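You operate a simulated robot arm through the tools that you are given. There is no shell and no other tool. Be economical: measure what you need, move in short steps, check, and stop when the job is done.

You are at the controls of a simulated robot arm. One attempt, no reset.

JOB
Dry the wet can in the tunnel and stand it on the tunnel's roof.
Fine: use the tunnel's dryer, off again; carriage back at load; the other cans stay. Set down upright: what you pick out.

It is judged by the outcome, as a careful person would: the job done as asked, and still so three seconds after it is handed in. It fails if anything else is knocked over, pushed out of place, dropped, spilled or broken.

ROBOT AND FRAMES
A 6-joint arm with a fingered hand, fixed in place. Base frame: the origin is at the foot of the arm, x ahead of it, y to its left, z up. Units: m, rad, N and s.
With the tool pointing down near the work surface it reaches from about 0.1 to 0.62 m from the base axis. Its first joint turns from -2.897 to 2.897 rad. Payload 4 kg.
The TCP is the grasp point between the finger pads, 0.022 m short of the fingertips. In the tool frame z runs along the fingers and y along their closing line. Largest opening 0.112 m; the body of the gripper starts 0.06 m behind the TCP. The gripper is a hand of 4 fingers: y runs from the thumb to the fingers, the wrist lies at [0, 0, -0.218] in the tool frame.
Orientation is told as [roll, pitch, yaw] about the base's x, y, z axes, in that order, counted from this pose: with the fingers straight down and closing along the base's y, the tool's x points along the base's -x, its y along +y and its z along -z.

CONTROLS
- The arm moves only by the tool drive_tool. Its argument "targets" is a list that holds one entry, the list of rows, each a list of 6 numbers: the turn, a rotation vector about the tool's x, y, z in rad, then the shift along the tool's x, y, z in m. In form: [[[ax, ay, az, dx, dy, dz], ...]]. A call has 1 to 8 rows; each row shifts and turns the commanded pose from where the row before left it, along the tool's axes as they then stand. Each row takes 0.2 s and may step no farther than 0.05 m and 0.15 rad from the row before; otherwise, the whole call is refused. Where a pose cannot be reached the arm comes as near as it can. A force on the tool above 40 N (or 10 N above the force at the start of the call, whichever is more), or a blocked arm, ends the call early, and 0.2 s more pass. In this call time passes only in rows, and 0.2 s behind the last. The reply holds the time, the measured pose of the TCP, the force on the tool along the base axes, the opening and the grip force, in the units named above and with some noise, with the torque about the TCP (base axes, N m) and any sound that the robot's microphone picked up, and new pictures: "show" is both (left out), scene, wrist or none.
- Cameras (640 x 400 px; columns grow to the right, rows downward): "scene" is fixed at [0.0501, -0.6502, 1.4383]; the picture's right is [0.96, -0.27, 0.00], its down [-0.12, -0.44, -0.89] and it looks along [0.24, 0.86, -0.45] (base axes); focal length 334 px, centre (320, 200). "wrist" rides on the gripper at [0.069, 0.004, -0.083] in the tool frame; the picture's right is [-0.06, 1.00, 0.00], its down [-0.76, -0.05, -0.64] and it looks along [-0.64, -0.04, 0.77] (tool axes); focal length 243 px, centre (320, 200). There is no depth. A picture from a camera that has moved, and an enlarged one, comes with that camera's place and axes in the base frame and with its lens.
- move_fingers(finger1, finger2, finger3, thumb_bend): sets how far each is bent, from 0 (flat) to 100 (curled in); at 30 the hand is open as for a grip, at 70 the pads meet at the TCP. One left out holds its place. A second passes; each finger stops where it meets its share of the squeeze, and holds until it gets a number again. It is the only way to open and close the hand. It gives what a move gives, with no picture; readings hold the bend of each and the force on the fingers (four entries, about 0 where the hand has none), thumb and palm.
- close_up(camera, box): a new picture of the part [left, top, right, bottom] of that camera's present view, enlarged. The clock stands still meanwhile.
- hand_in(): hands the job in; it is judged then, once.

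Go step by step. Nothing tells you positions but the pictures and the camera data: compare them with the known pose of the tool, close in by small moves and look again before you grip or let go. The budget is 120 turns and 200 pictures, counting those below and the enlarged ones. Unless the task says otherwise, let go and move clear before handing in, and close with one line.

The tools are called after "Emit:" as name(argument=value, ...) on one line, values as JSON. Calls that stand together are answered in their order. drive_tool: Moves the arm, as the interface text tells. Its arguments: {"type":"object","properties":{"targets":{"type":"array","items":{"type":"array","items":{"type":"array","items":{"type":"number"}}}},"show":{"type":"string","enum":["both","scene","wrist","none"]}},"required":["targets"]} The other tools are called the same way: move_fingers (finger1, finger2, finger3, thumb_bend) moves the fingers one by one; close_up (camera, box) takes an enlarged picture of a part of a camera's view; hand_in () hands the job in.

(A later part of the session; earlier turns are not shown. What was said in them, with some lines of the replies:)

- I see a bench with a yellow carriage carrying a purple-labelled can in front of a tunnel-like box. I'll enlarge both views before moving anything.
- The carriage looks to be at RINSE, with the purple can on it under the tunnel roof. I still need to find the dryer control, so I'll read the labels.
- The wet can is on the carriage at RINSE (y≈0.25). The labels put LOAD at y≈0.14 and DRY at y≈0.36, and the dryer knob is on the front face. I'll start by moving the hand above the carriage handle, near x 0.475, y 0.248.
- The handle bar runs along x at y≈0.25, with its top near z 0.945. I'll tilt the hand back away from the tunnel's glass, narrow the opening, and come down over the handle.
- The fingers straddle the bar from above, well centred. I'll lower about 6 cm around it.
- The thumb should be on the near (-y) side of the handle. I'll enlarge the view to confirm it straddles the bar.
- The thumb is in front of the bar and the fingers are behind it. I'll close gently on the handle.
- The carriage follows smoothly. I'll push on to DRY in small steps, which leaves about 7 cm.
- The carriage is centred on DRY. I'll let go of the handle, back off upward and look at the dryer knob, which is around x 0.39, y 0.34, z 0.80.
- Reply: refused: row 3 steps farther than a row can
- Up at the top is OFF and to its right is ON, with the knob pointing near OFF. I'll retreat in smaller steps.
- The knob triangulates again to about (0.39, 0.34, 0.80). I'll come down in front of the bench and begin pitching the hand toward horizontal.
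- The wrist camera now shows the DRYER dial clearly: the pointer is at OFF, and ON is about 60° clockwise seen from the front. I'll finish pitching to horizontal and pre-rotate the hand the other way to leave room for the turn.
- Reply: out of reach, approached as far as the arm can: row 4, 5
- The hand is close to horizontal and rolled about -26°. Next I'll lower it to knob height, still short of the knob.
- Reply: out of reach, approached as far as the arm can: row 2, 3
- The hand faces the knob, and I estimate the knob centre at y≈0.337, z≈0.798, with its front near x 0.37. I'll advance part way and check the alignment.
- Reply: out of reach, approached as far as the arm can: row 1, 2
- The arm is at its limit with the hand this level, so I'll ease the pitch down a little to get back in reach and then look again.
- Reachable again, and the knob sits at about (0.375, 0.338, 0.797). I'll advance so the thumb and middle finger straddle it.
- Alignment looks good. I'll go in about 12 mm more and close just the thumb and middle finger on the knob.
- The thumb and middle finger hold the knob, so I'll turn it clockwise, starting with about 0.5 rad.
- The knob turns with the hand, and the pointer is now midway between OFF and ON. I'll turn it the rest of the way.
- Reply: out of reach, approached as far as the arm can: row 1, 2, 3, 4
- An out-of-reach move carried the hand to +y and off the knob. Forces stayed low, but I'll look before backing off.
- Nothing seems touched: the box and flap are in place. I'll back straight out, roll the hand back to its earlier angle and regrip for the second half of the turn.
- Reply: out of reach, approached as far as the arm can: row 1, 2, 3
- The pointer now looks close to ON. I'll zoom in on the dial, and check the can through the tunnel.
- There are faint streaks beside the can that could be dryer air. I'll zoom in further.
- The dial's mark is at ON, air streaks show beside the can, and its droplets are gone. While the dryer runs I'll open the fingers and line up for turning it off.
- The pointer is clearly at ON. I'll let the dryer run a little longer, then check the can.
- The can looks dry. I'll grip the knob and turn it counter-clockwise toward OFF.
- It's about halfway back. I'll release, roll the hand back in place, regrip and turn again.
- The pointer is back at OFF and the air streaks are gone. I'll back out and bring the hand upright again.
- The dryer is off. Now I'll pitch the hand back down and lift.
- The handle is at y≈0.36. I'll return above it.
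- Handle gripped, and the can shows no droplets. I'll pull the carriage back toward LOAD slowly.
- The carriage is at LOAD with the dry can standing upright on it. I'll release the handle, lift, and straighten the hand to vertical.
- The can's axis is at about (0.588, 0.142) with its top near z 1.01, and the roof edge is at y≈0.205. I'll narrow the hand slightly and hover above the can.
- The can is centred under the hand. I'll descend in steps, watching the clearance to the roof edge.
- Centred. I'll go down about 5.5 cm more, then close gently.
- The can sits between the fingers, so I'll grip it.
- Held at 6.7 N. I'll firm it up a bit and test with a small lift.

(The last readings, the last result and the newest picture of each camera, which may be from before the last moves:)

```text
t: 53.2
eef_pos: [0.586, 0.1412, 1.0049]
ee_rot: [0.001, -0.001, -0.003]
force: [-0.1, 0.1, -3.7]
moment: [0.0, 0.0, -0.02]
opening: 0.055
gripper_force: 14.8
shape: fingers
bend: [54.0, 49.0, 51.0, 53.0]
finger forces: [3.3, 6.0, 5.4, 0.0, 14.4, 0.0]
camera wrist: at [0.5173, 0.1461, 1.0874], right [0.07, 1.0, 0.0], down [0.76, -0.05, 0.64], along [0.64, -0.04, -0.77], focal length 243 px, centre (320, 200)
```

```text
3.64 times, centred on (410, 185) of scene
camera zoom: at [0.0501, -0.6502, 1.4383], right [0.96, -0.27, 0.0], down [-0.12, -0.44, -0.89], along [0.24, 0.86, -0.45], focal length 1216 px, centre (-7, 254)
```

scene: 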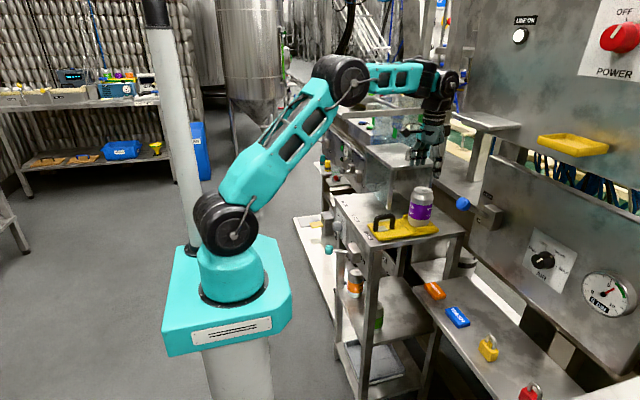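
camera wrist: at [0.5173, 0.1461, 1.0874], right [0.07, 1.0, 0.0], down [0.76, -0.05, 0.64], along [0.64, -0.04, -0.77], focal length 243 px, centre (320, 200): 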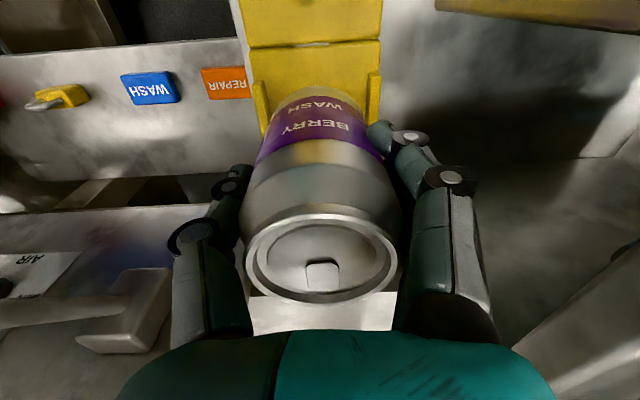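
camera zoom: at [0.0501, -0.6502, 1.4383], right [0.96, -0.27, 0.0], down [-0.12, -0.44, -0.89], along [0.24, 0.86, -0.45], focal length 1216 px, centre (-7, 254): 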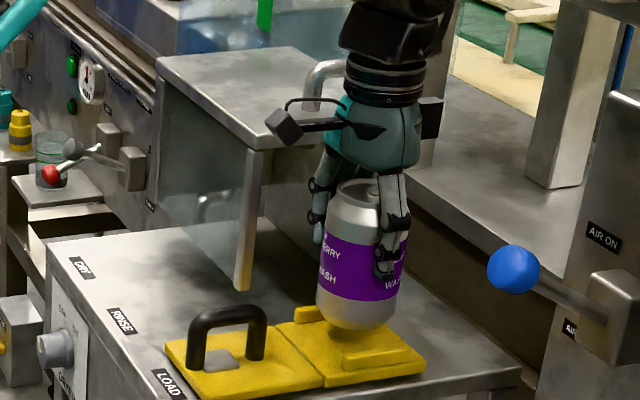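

The can is held firmly, with about 3.7 N of weight. I'll lift it straight up above roof level and examine the roof for a clear spot.

Emit:
drive_tool(targets=[[[0, 0, 0, 0, 0, -0.03], [0, 0, 0, 0, 0, -0.04], [0, 0, 0, 0, 0, -0.04], [0, 0, 0, 0, 0, -0.04], [0, 0, 0, 0, 0, -0.04]]])

Emit:
close_up(camera="scene", box=[350, 80, 470, 200])

```text
t: 54.4
eef_pos: [0.5863, 0.1416, 1.194]
ee_rot: [0.0, -0.001, -0.002]
force: [0.6, 0.2, -4.3]
moment: [-0.01, -0.02, -0.01]
opening: 0.0546
gripper_force: 14.2
shape: fingers
bend: [54.0, 49.0, 51.0, 53.0]
finger forces: [3.3, 6.0, 5.6, 0.1, 14.2, 0.1]
camera wrist: at [0.5165, 0.1465, 1.2767], right [0.07, 1.0, 0.0], down [0.76, -0.05, 0.64], along [0.64, -0.04, -0.77], focal length 243 px, centre (320, 200)
```

scene: 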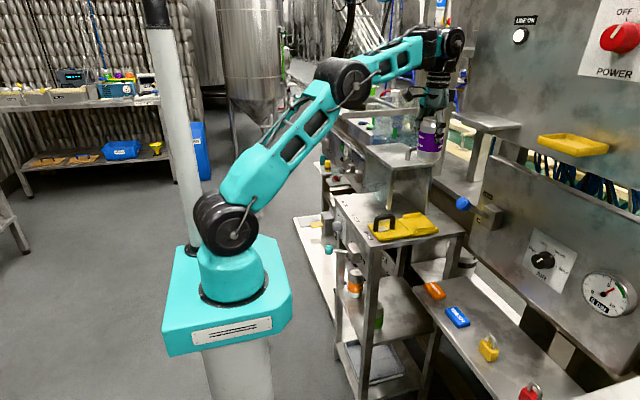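
wrist: 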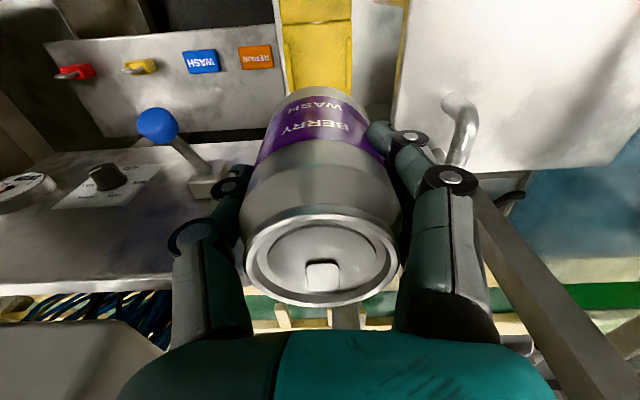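

```text
3.33 times, centred on (410, 140) of scene
camera zoom: at [0.0501, -0.6502, 1.4383], right [0.96, -0.27, 0.0], down [-0.12, -0.44, -0.89], along [0.24, 0.86, -0.45], focal length 1114 px, centre (20, 400)
```

zoom: 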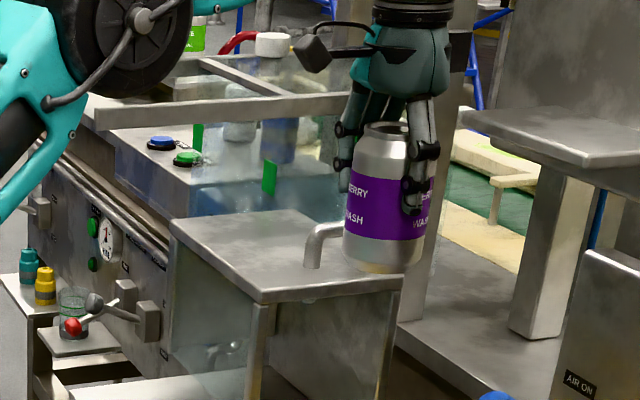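

The roof handle stands at about x 0.60 and beyond, y 0.25–0.28. The clear area is to its left, so I'll carry the can to about (0.555, 0.337), passing in front of the handle.

Emit:
drive_tool(targets=[[[0, 0, 0, 0.02, 0, -0.02], [0, 0, 0, 0.014, 0, 0], [0, 0, 0, 0, 0.03, 0], [0, 0, 0, 0, 0.04, 0], [0, 0, 0, 0, 0.04, 0], [0, 0, 0, 0, 0.04, 0], [0, 0, 0, 0, 0.03, 0], [0, 0, 0, 0, 0.015, 0]]])

Emit:
close_up(camera="scene", box=[340, 80, 460, 200])

```text
t: 56.2
eef_pos: [0.5285, 0.3232, 1.1987]
ee_rot: [-0.001, 0.001, -0.002]
force: [-0.6, 0.3, -3.6]
moment: [0.01, 0.03, -0.02]
opening: 0.0548
gripper_force: 14.6
shape: fingers
bend: [54.0, 49.0, 51.0, 54.0]
finger forces: [3.3, 6.0, 5.9, 0.0, 14.0, 0.0]
out of reach, approached as far as the arm can: row 6, 7, 8
camera wrist: at [0.4595, 0.3278, 1.2816], right [0.07, 1.0, 0.0], down [0.76, -0.05, 0.64], along [0.64, -0.04, -0.77], focal length 243 px, centre (320, 200)
```

scene: 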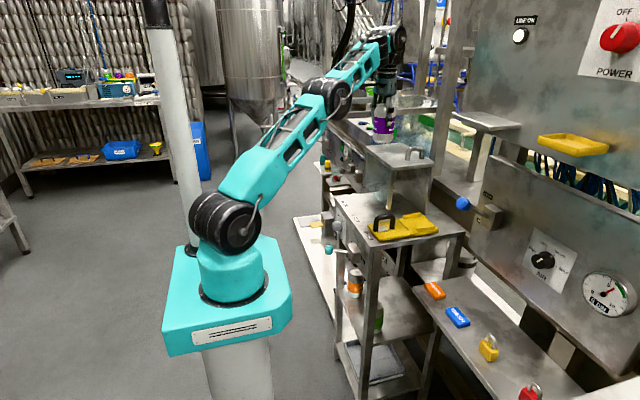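
wrist: 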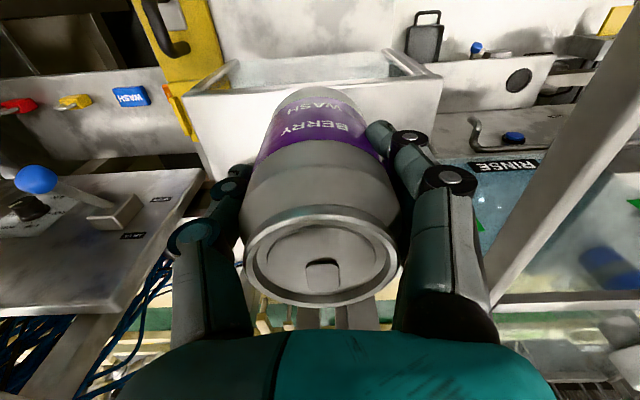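

```text
3.33 times, centred on (400, 140) of scene
camera zoom: at [0.0501, -0.6502, 1.4383], right [0.96, -0.27, 0.0], down [-0.12, -0.44, -0.89], along [0.24, 0.86, -0.45], focal length 1114 px, centre (53, 400)
```

zoom: 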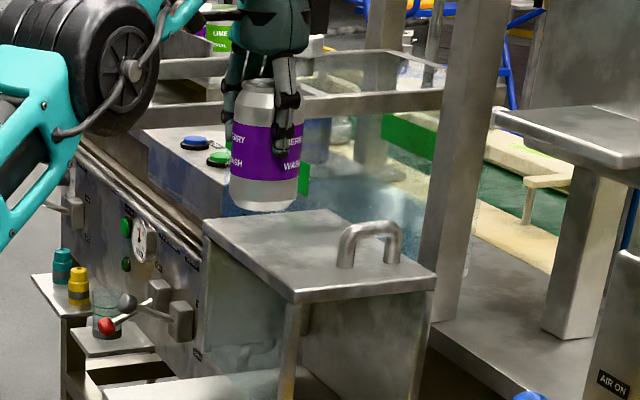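

The arm is at its reach limit at this height, but it reaches further lower down. I'll lower a little while still clear of the roof, then move forward over the clear patch.

Emit:
drive_tool(targets=[[[0, 0, 0, 0, 0, 0.018], [0, 0, 0, 0, 0, 0.014], [0, 0, 0, -0.012, 0.004, 0], [0, 0, 0, -0.012, 0.004, 0], [0, 0, 0, -0.008, 0.003, 0]]])

Emit:
close_up(camera="scene", box=[340, 80, 460, 200])

```text
t: 57.4
eef_pos: [0.5478, 0.3274, 1.1636]
ee_rot: [0.0, -0.001, -0.001]
force: [0.0, -0.9, -3.7]
moment: [-0.02, 0.02, 0.0]
opening: 0.0545
gripper_force: 14.2
shape: fingers
bend: [54.0, 49.0, 51.0, 54.0]
finger forces: [3.3, 5.9, 5.8, 0.0, 13.8, 0.0]
out of reach, approached as far as the arm can: row 4, 5
camera wrist: at [0.4794, 0.3326, 1.2475], right [0.06, 1.0, 0.0], down [0.76, -0.05, 0.64], along [0.64, -0.04, -0.77], focal length 243 px, centre (320, 200)
```

scene: 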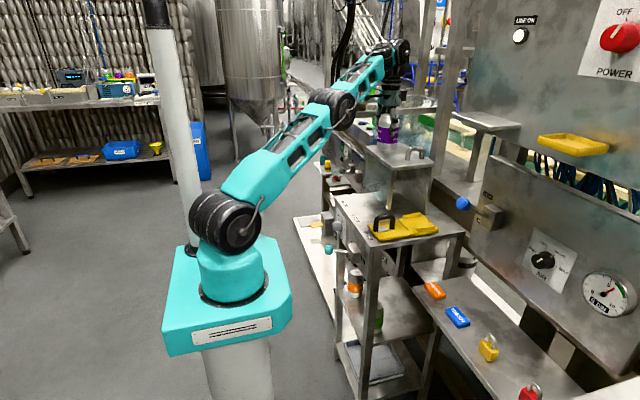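
wrist: 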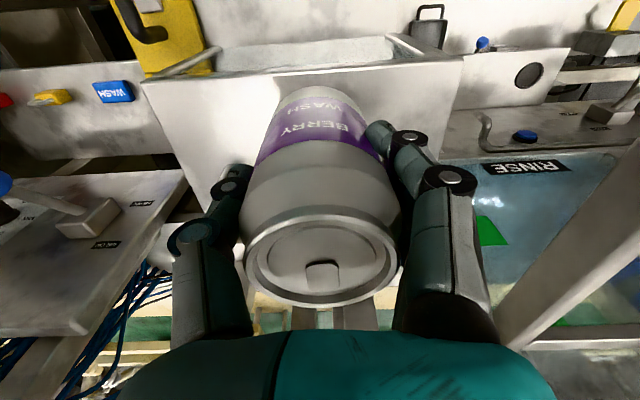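

```text
3.33 times, centred on (400, 140) of scene
camera zoom: at [0.0501, -0.6502, 1.4383], right [0.96, -0.27, 0.0], down [-0.12, -0.44, -0.89], along [0.24, 0.86, -0.45], focal length 1114 px, centre (53, 400)
```

zoom: 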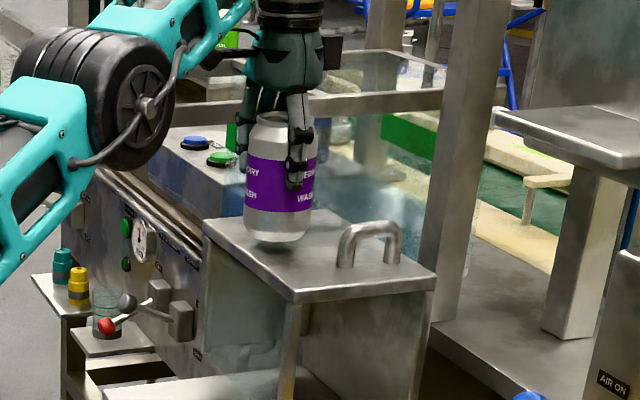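

I need about 1 cm more in x so the can sits well inside the front edge (x≈0.516). I'll lower another 12 mm and shift slightly.

Emit:
drive_tool(targets=[[[0, 0, 0, 0, -0.006, 0.006], [0, 0, 0, 0, -0.002, 0.006], [0, 0, 0, -0.007, 0, 0], [0, 0, 0, -0.006, 0, 0]]])

Emit:
close_up(camera="scene", box=[370, 110, 430, 170])

```text
t: 58.4
eef_pos: [0.5607, 0.3197, 1.153]
ee_rot: [0.001, -0.004, -0.002]
force: [-2.2, 0.3, 4.1]
moment: [0.19, 0.08, 0.08]
opening: 0.0544
gripper_force: 15.3
shape: fingers
bend: [55.0, 49.0, 52.0, 54.0]
finger forces: [4.2, 6.6, 5.9, 0.0, 14.5, 0.0]
camera wrist: at [0.4915, 0.3245, 1.2357], right [0.07, 1.0, 0.0], down [0.76, -0.05, 0.64], along [0.64, -0.04, -0.77], focal length 243 px, centre (320, 200)
```

scene: 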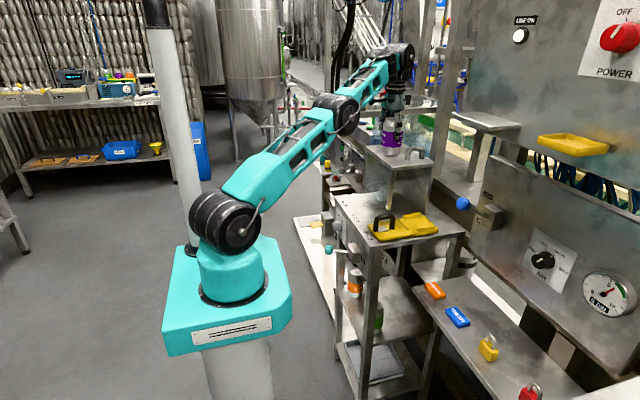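
wrist: 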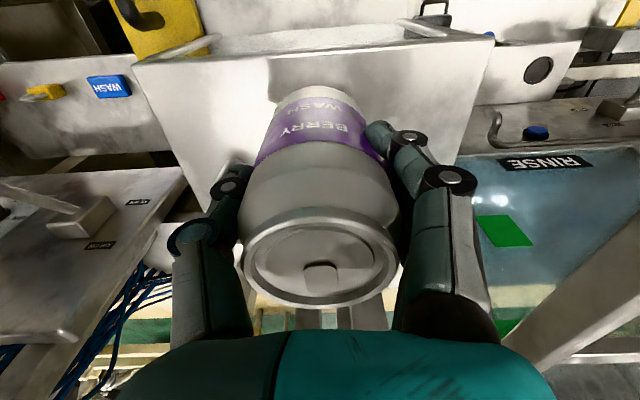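

```text
6.67 times, centred on (400, 140) of scene
camera zoom: at [0.0501, -0.6502, 1.4383], right [0.96, -0.27, 0.0], down [-0.12, -0.44, -0.89], along [0.24, 0.86, -0.45], focal length 2229 px, centre (-213, 600)
```

zoom: 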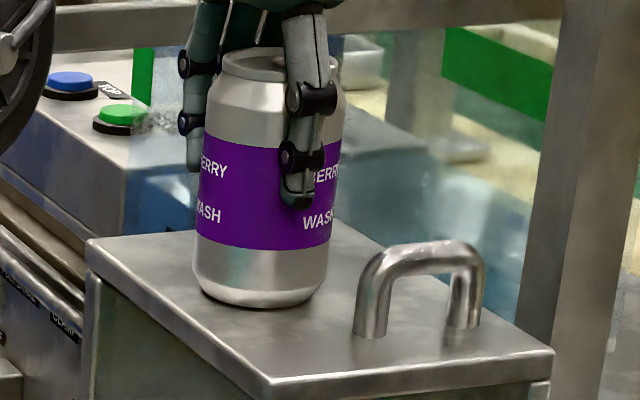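

The can has just come down on the roof, where the force now reads +4 N, and it's standing inside the front edge and clear of the handle. I'll ease the pressure slightly and check before letting go.

Emit:
drive_tool(targets=[[[0, 0, 0, 0, 0, -0.0015]]], show="none")

Emit:
close_up(camera="scene", box=[370, 110, 430, 170])

```text
t: 58.8
eef_pos: [0.56, 0.3194, 1.1534]
ee_rot: [0.0, -0.005, -0.004]
force: [0.2, 0.6, -0.8]
moment: [0.11, 0.04, 0.04]
opening: 0.0545
gripper_force: 15.3
shape: fingers
bend: [55.0, 49.0, 52.0, 54.0]
finger forces: [3.8, 6.4, 6.4, 0.0, 14.1, 0.1]
```

```text
6.67 times, centred on (400, 140) of scene
camera zoom: at [0.0501, -0.6502, 1.4383], right [0.96, -0.27, 0.0], down [-0.12, -0.44, -0.89], along [0.24, 0.86, -0.45], focal length 2229 px, centre (-213, 600)
```

zoom: 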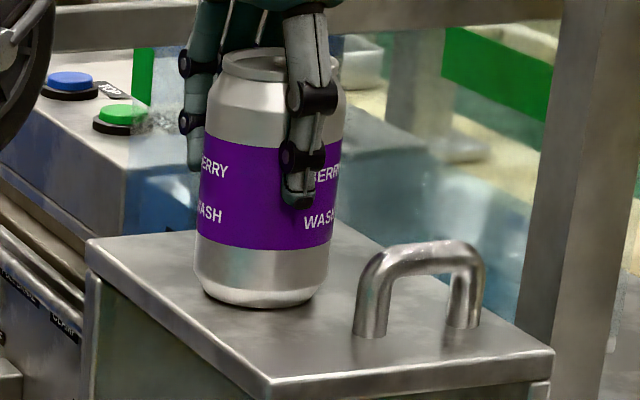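

The can is resting on the roof upright. I'll open the fingers in two small stages.

Emit:
move_fingers(finger1=46, finger2=46, finger3=46, thumb_bend=48)

Emit:
move_fingers(finger1=36, finger2=36, finger3=36, thumb_bend=36)

Emit:
close_up(camera="scene", box=[370, 110, 430, 170])

Emit:
close_up(camera="wrist", box=[0, 0, 640, 400])

```text
t: 59.8
eef_pos: [0.56, 0.3185, 1.1527]
ee_rot: [0.001, -0.004, -0.002]
force: [0.7, -1.3, 0.3]
moment: [0.0, -0.01, 0.04]
opening: 0.0657
gripper_force: 0.1
shape: fingers
bend: [46.0, 46.0, 46.0, 48.0]
finger forces: [0.0, 0.0, 0.1, 0.1, 0.1, 0.0]
```

```text
t: 60.8
eef_pos: [0.5606, 0.3187, 1.1536]
ee_rot: [0.001, -0.002, -0.002]
force: [0.1, -0.3, -0.1]
moment: [0.03, -0.01, 0.03]
opening: 0.0962
gripper_force: 0.0
shape: fingers
bend: [36.0, 36.0, 36.0, 36.0]
finger forces: [0.0, 0.0, 0.0, 0.0, 0.0, 0.0]
```

```text
6.67 times, centred on (400, 140) of scene
camera zoom: at [0.0501, -0.6502, 1.4383], right [0.96, -0.27, 0.0], down [-0.12, -0.44, -0.89], along [0.24, 0.86, -0.45], focal length 2229 px, centre (-213, 600)
```

zoom: 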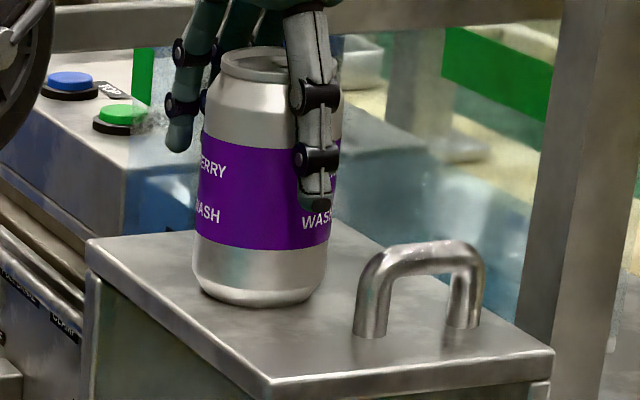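

```text
1.00 times, centred on (320, 200) of wrist
camera zoom: at [0.4914, 0.3241, 1.2364], right [0.07, 1.0, 0.0], down [0.76, -0.05, 0.64], along [0.64, -0.04, -0.76], focal length 243 px, centre (320, 200)
```

zoom: 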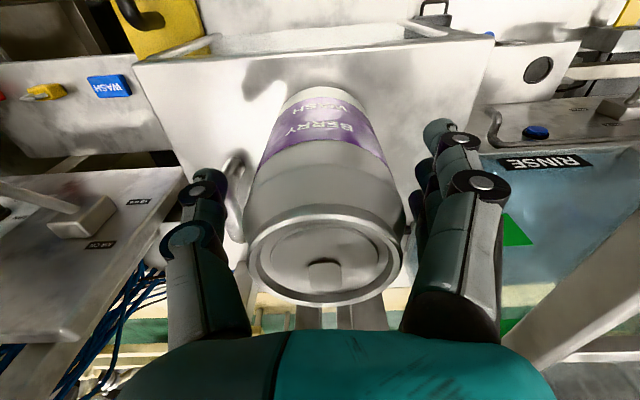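

The can stands free. I'll withdraw up and straight back in -x, staying within reach so the fingers don't drift sideways into the can.

Emit:
drive_tool(targets=[[[0, 0, 0, 0.01, 0, 0], [0, 0, 0, 0.01, 0, -0.014], [0, 0, 0, 0.01, 0, -0.014]]], show="wrist")

Emit:
close_up(camera="scene", box=[370, 110, 430, 170])

```text
t: 61.6
eef_pos: [0.5305, 0.3208, 1.1832]
ee_rot: [0.0, -0.003, -0.003]
force: [0.1, 0.3, -0.6]
moment: [-0.02, 0.04, 0.0]
opening: 0.0961
gripper_force: 0.0
shape: fingers
bend: [36.0, 36.0, 36.0, 36.0]
finger forces: [0.0, 0.0, 0.1, 0.1, 0.0, 0.0]
camera wrist: at [0.4617, 0.3252, 1.2655], right [0.07, 1.0, 0.0], down [0.76, -0.05, 0.64], along [0.64, -0.04, -0.77], focal length 243 px, centre (320, 200)
```

wrist: 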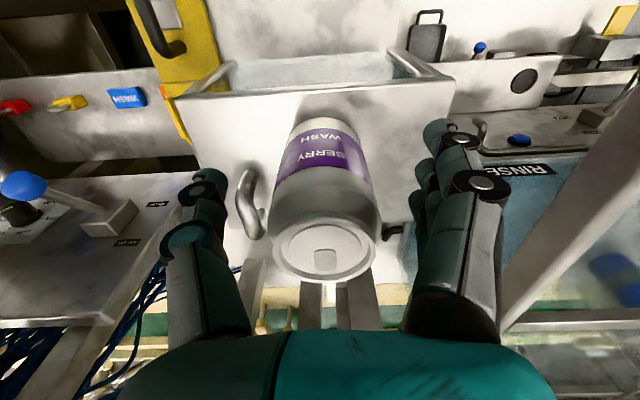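

```text
6.67 times, centred on (400, 140) of scene
camera zoom: at [0.0501, -0.6502, 1.4383], right [0.96, -0.27, 0.0], down [-0.12, -0.44, -0.89], along [0.24, 0.86, -0.45], focal length 2229 px, centre (-213, 600)
```

zoom: 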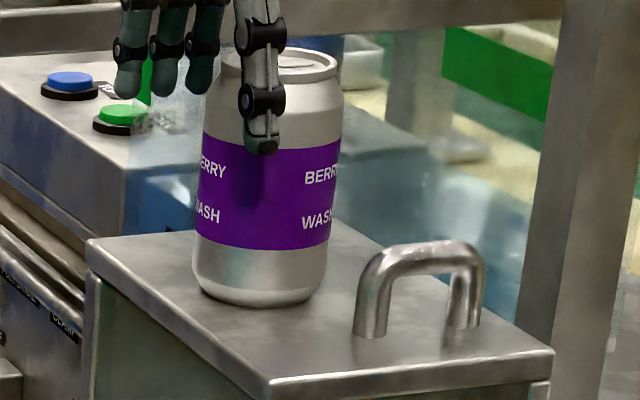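

Clearing cleanly. I'll continue back and up, well away from the can.

Emit:
drive_tool(targets=[[[0, 0, 0, 0.015, 0, -0.014], [0, 0, 0, 0.02, 0, -0.014], [0, 0, 0, 0.03, 0, -0.014], [0, 0, 0, 0.04, 0, -0.01], [0, 0, 0, 0.04, 0, 0], [0, 0, 0, 0.04, 0, 0]]])

Emit:
close_up(camera="scene", box=[330, 110, 470, 250])

Emit:
close_up(camera="scene", box=[320, 190, 420, 330])

```text
t: 63.0
eef_pos: [0.3465, 0.3205, 1.2316]
ee_rot: [-0.001, -0.001, -0.001]
force: [0.0, -0.2, 0.0]
moment: [0.03, 0.01, -0.06]
opening: 0.0965
gripper_force: 0.1
shape: fingers
bend: [36.0, 36.0, 36.0, 36.0]
finger forces: [0.0, 0.0, 0.0, 0.1, 0.0, 0.0]
camera wrist: at [0.2771, 0.3257, 1.3155], right [0.07, 1.0, 0.0], down [0.76, -0.05, 0.64], along [0.64, -0.04, -0.77], focal length 243 px, centre (320, 200)
```

scene: 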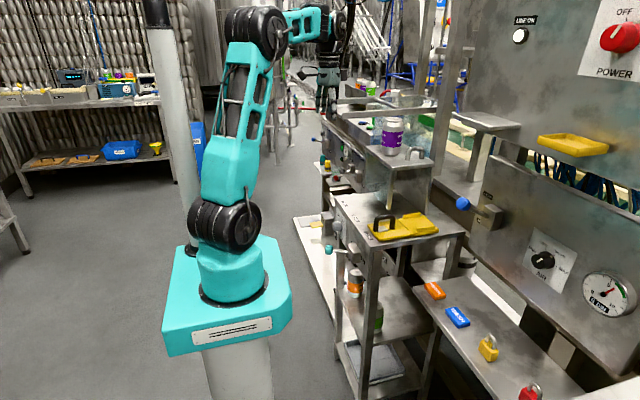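
wrist: 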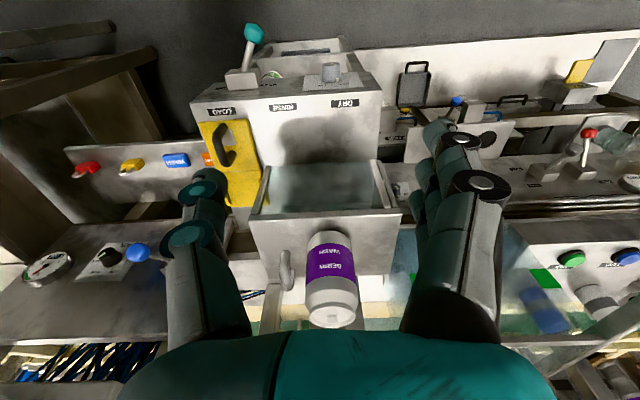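

```text
2.86 times, centred on (400, 180) of scene
camera zoom: at [0.0501, -0.6502, 1.4383], right [0.96, -0.27, 0.0], down [-0.12, -0.44, -0.89], along [0.24, 0.86, -0.45], focal length 955 px, centre (91, 257)
```

zoom: 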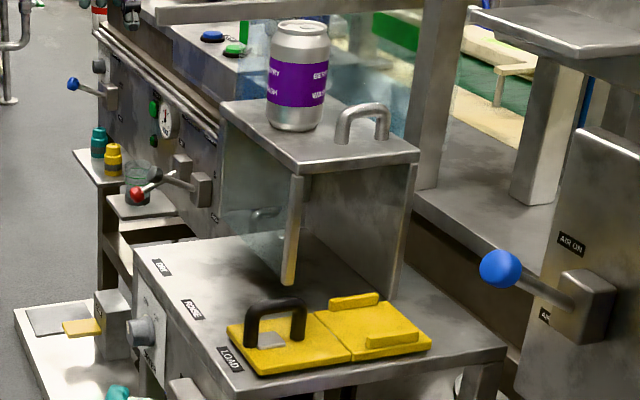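

```text
2.86 times, centred on (370, 260) of scene
camera zoom: at [0.0501, -0.6502, 1.4383], right [0.96, -0.27, 0.0], down [-0.12, -0.44, -0.89], along [0.24, 0.86, -0.45], focal length 955 px, centre (177, 29)
```

zoom: 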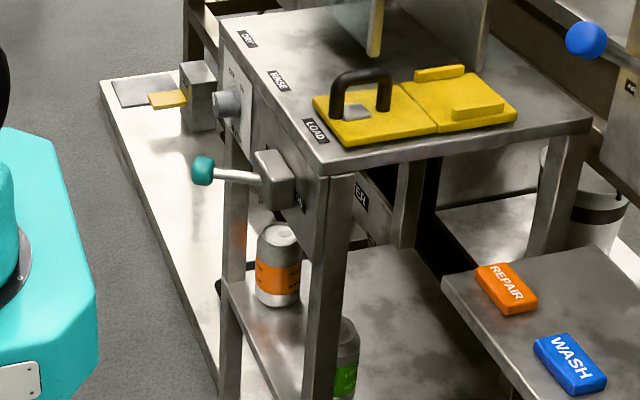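

The can is dry and standing on the roof, the dryer is off, the carriage is at LOAD and the other cans are where they were. I'm handing it in.

Emit:
hand_in()

```text
The job is handed in.
```

I dried the purple "Berry Wash" can in the tunnel and stood it upright on the tunnel's roof; the dryer is off, the carriage is back at LOAD, and the other cans are untouched.
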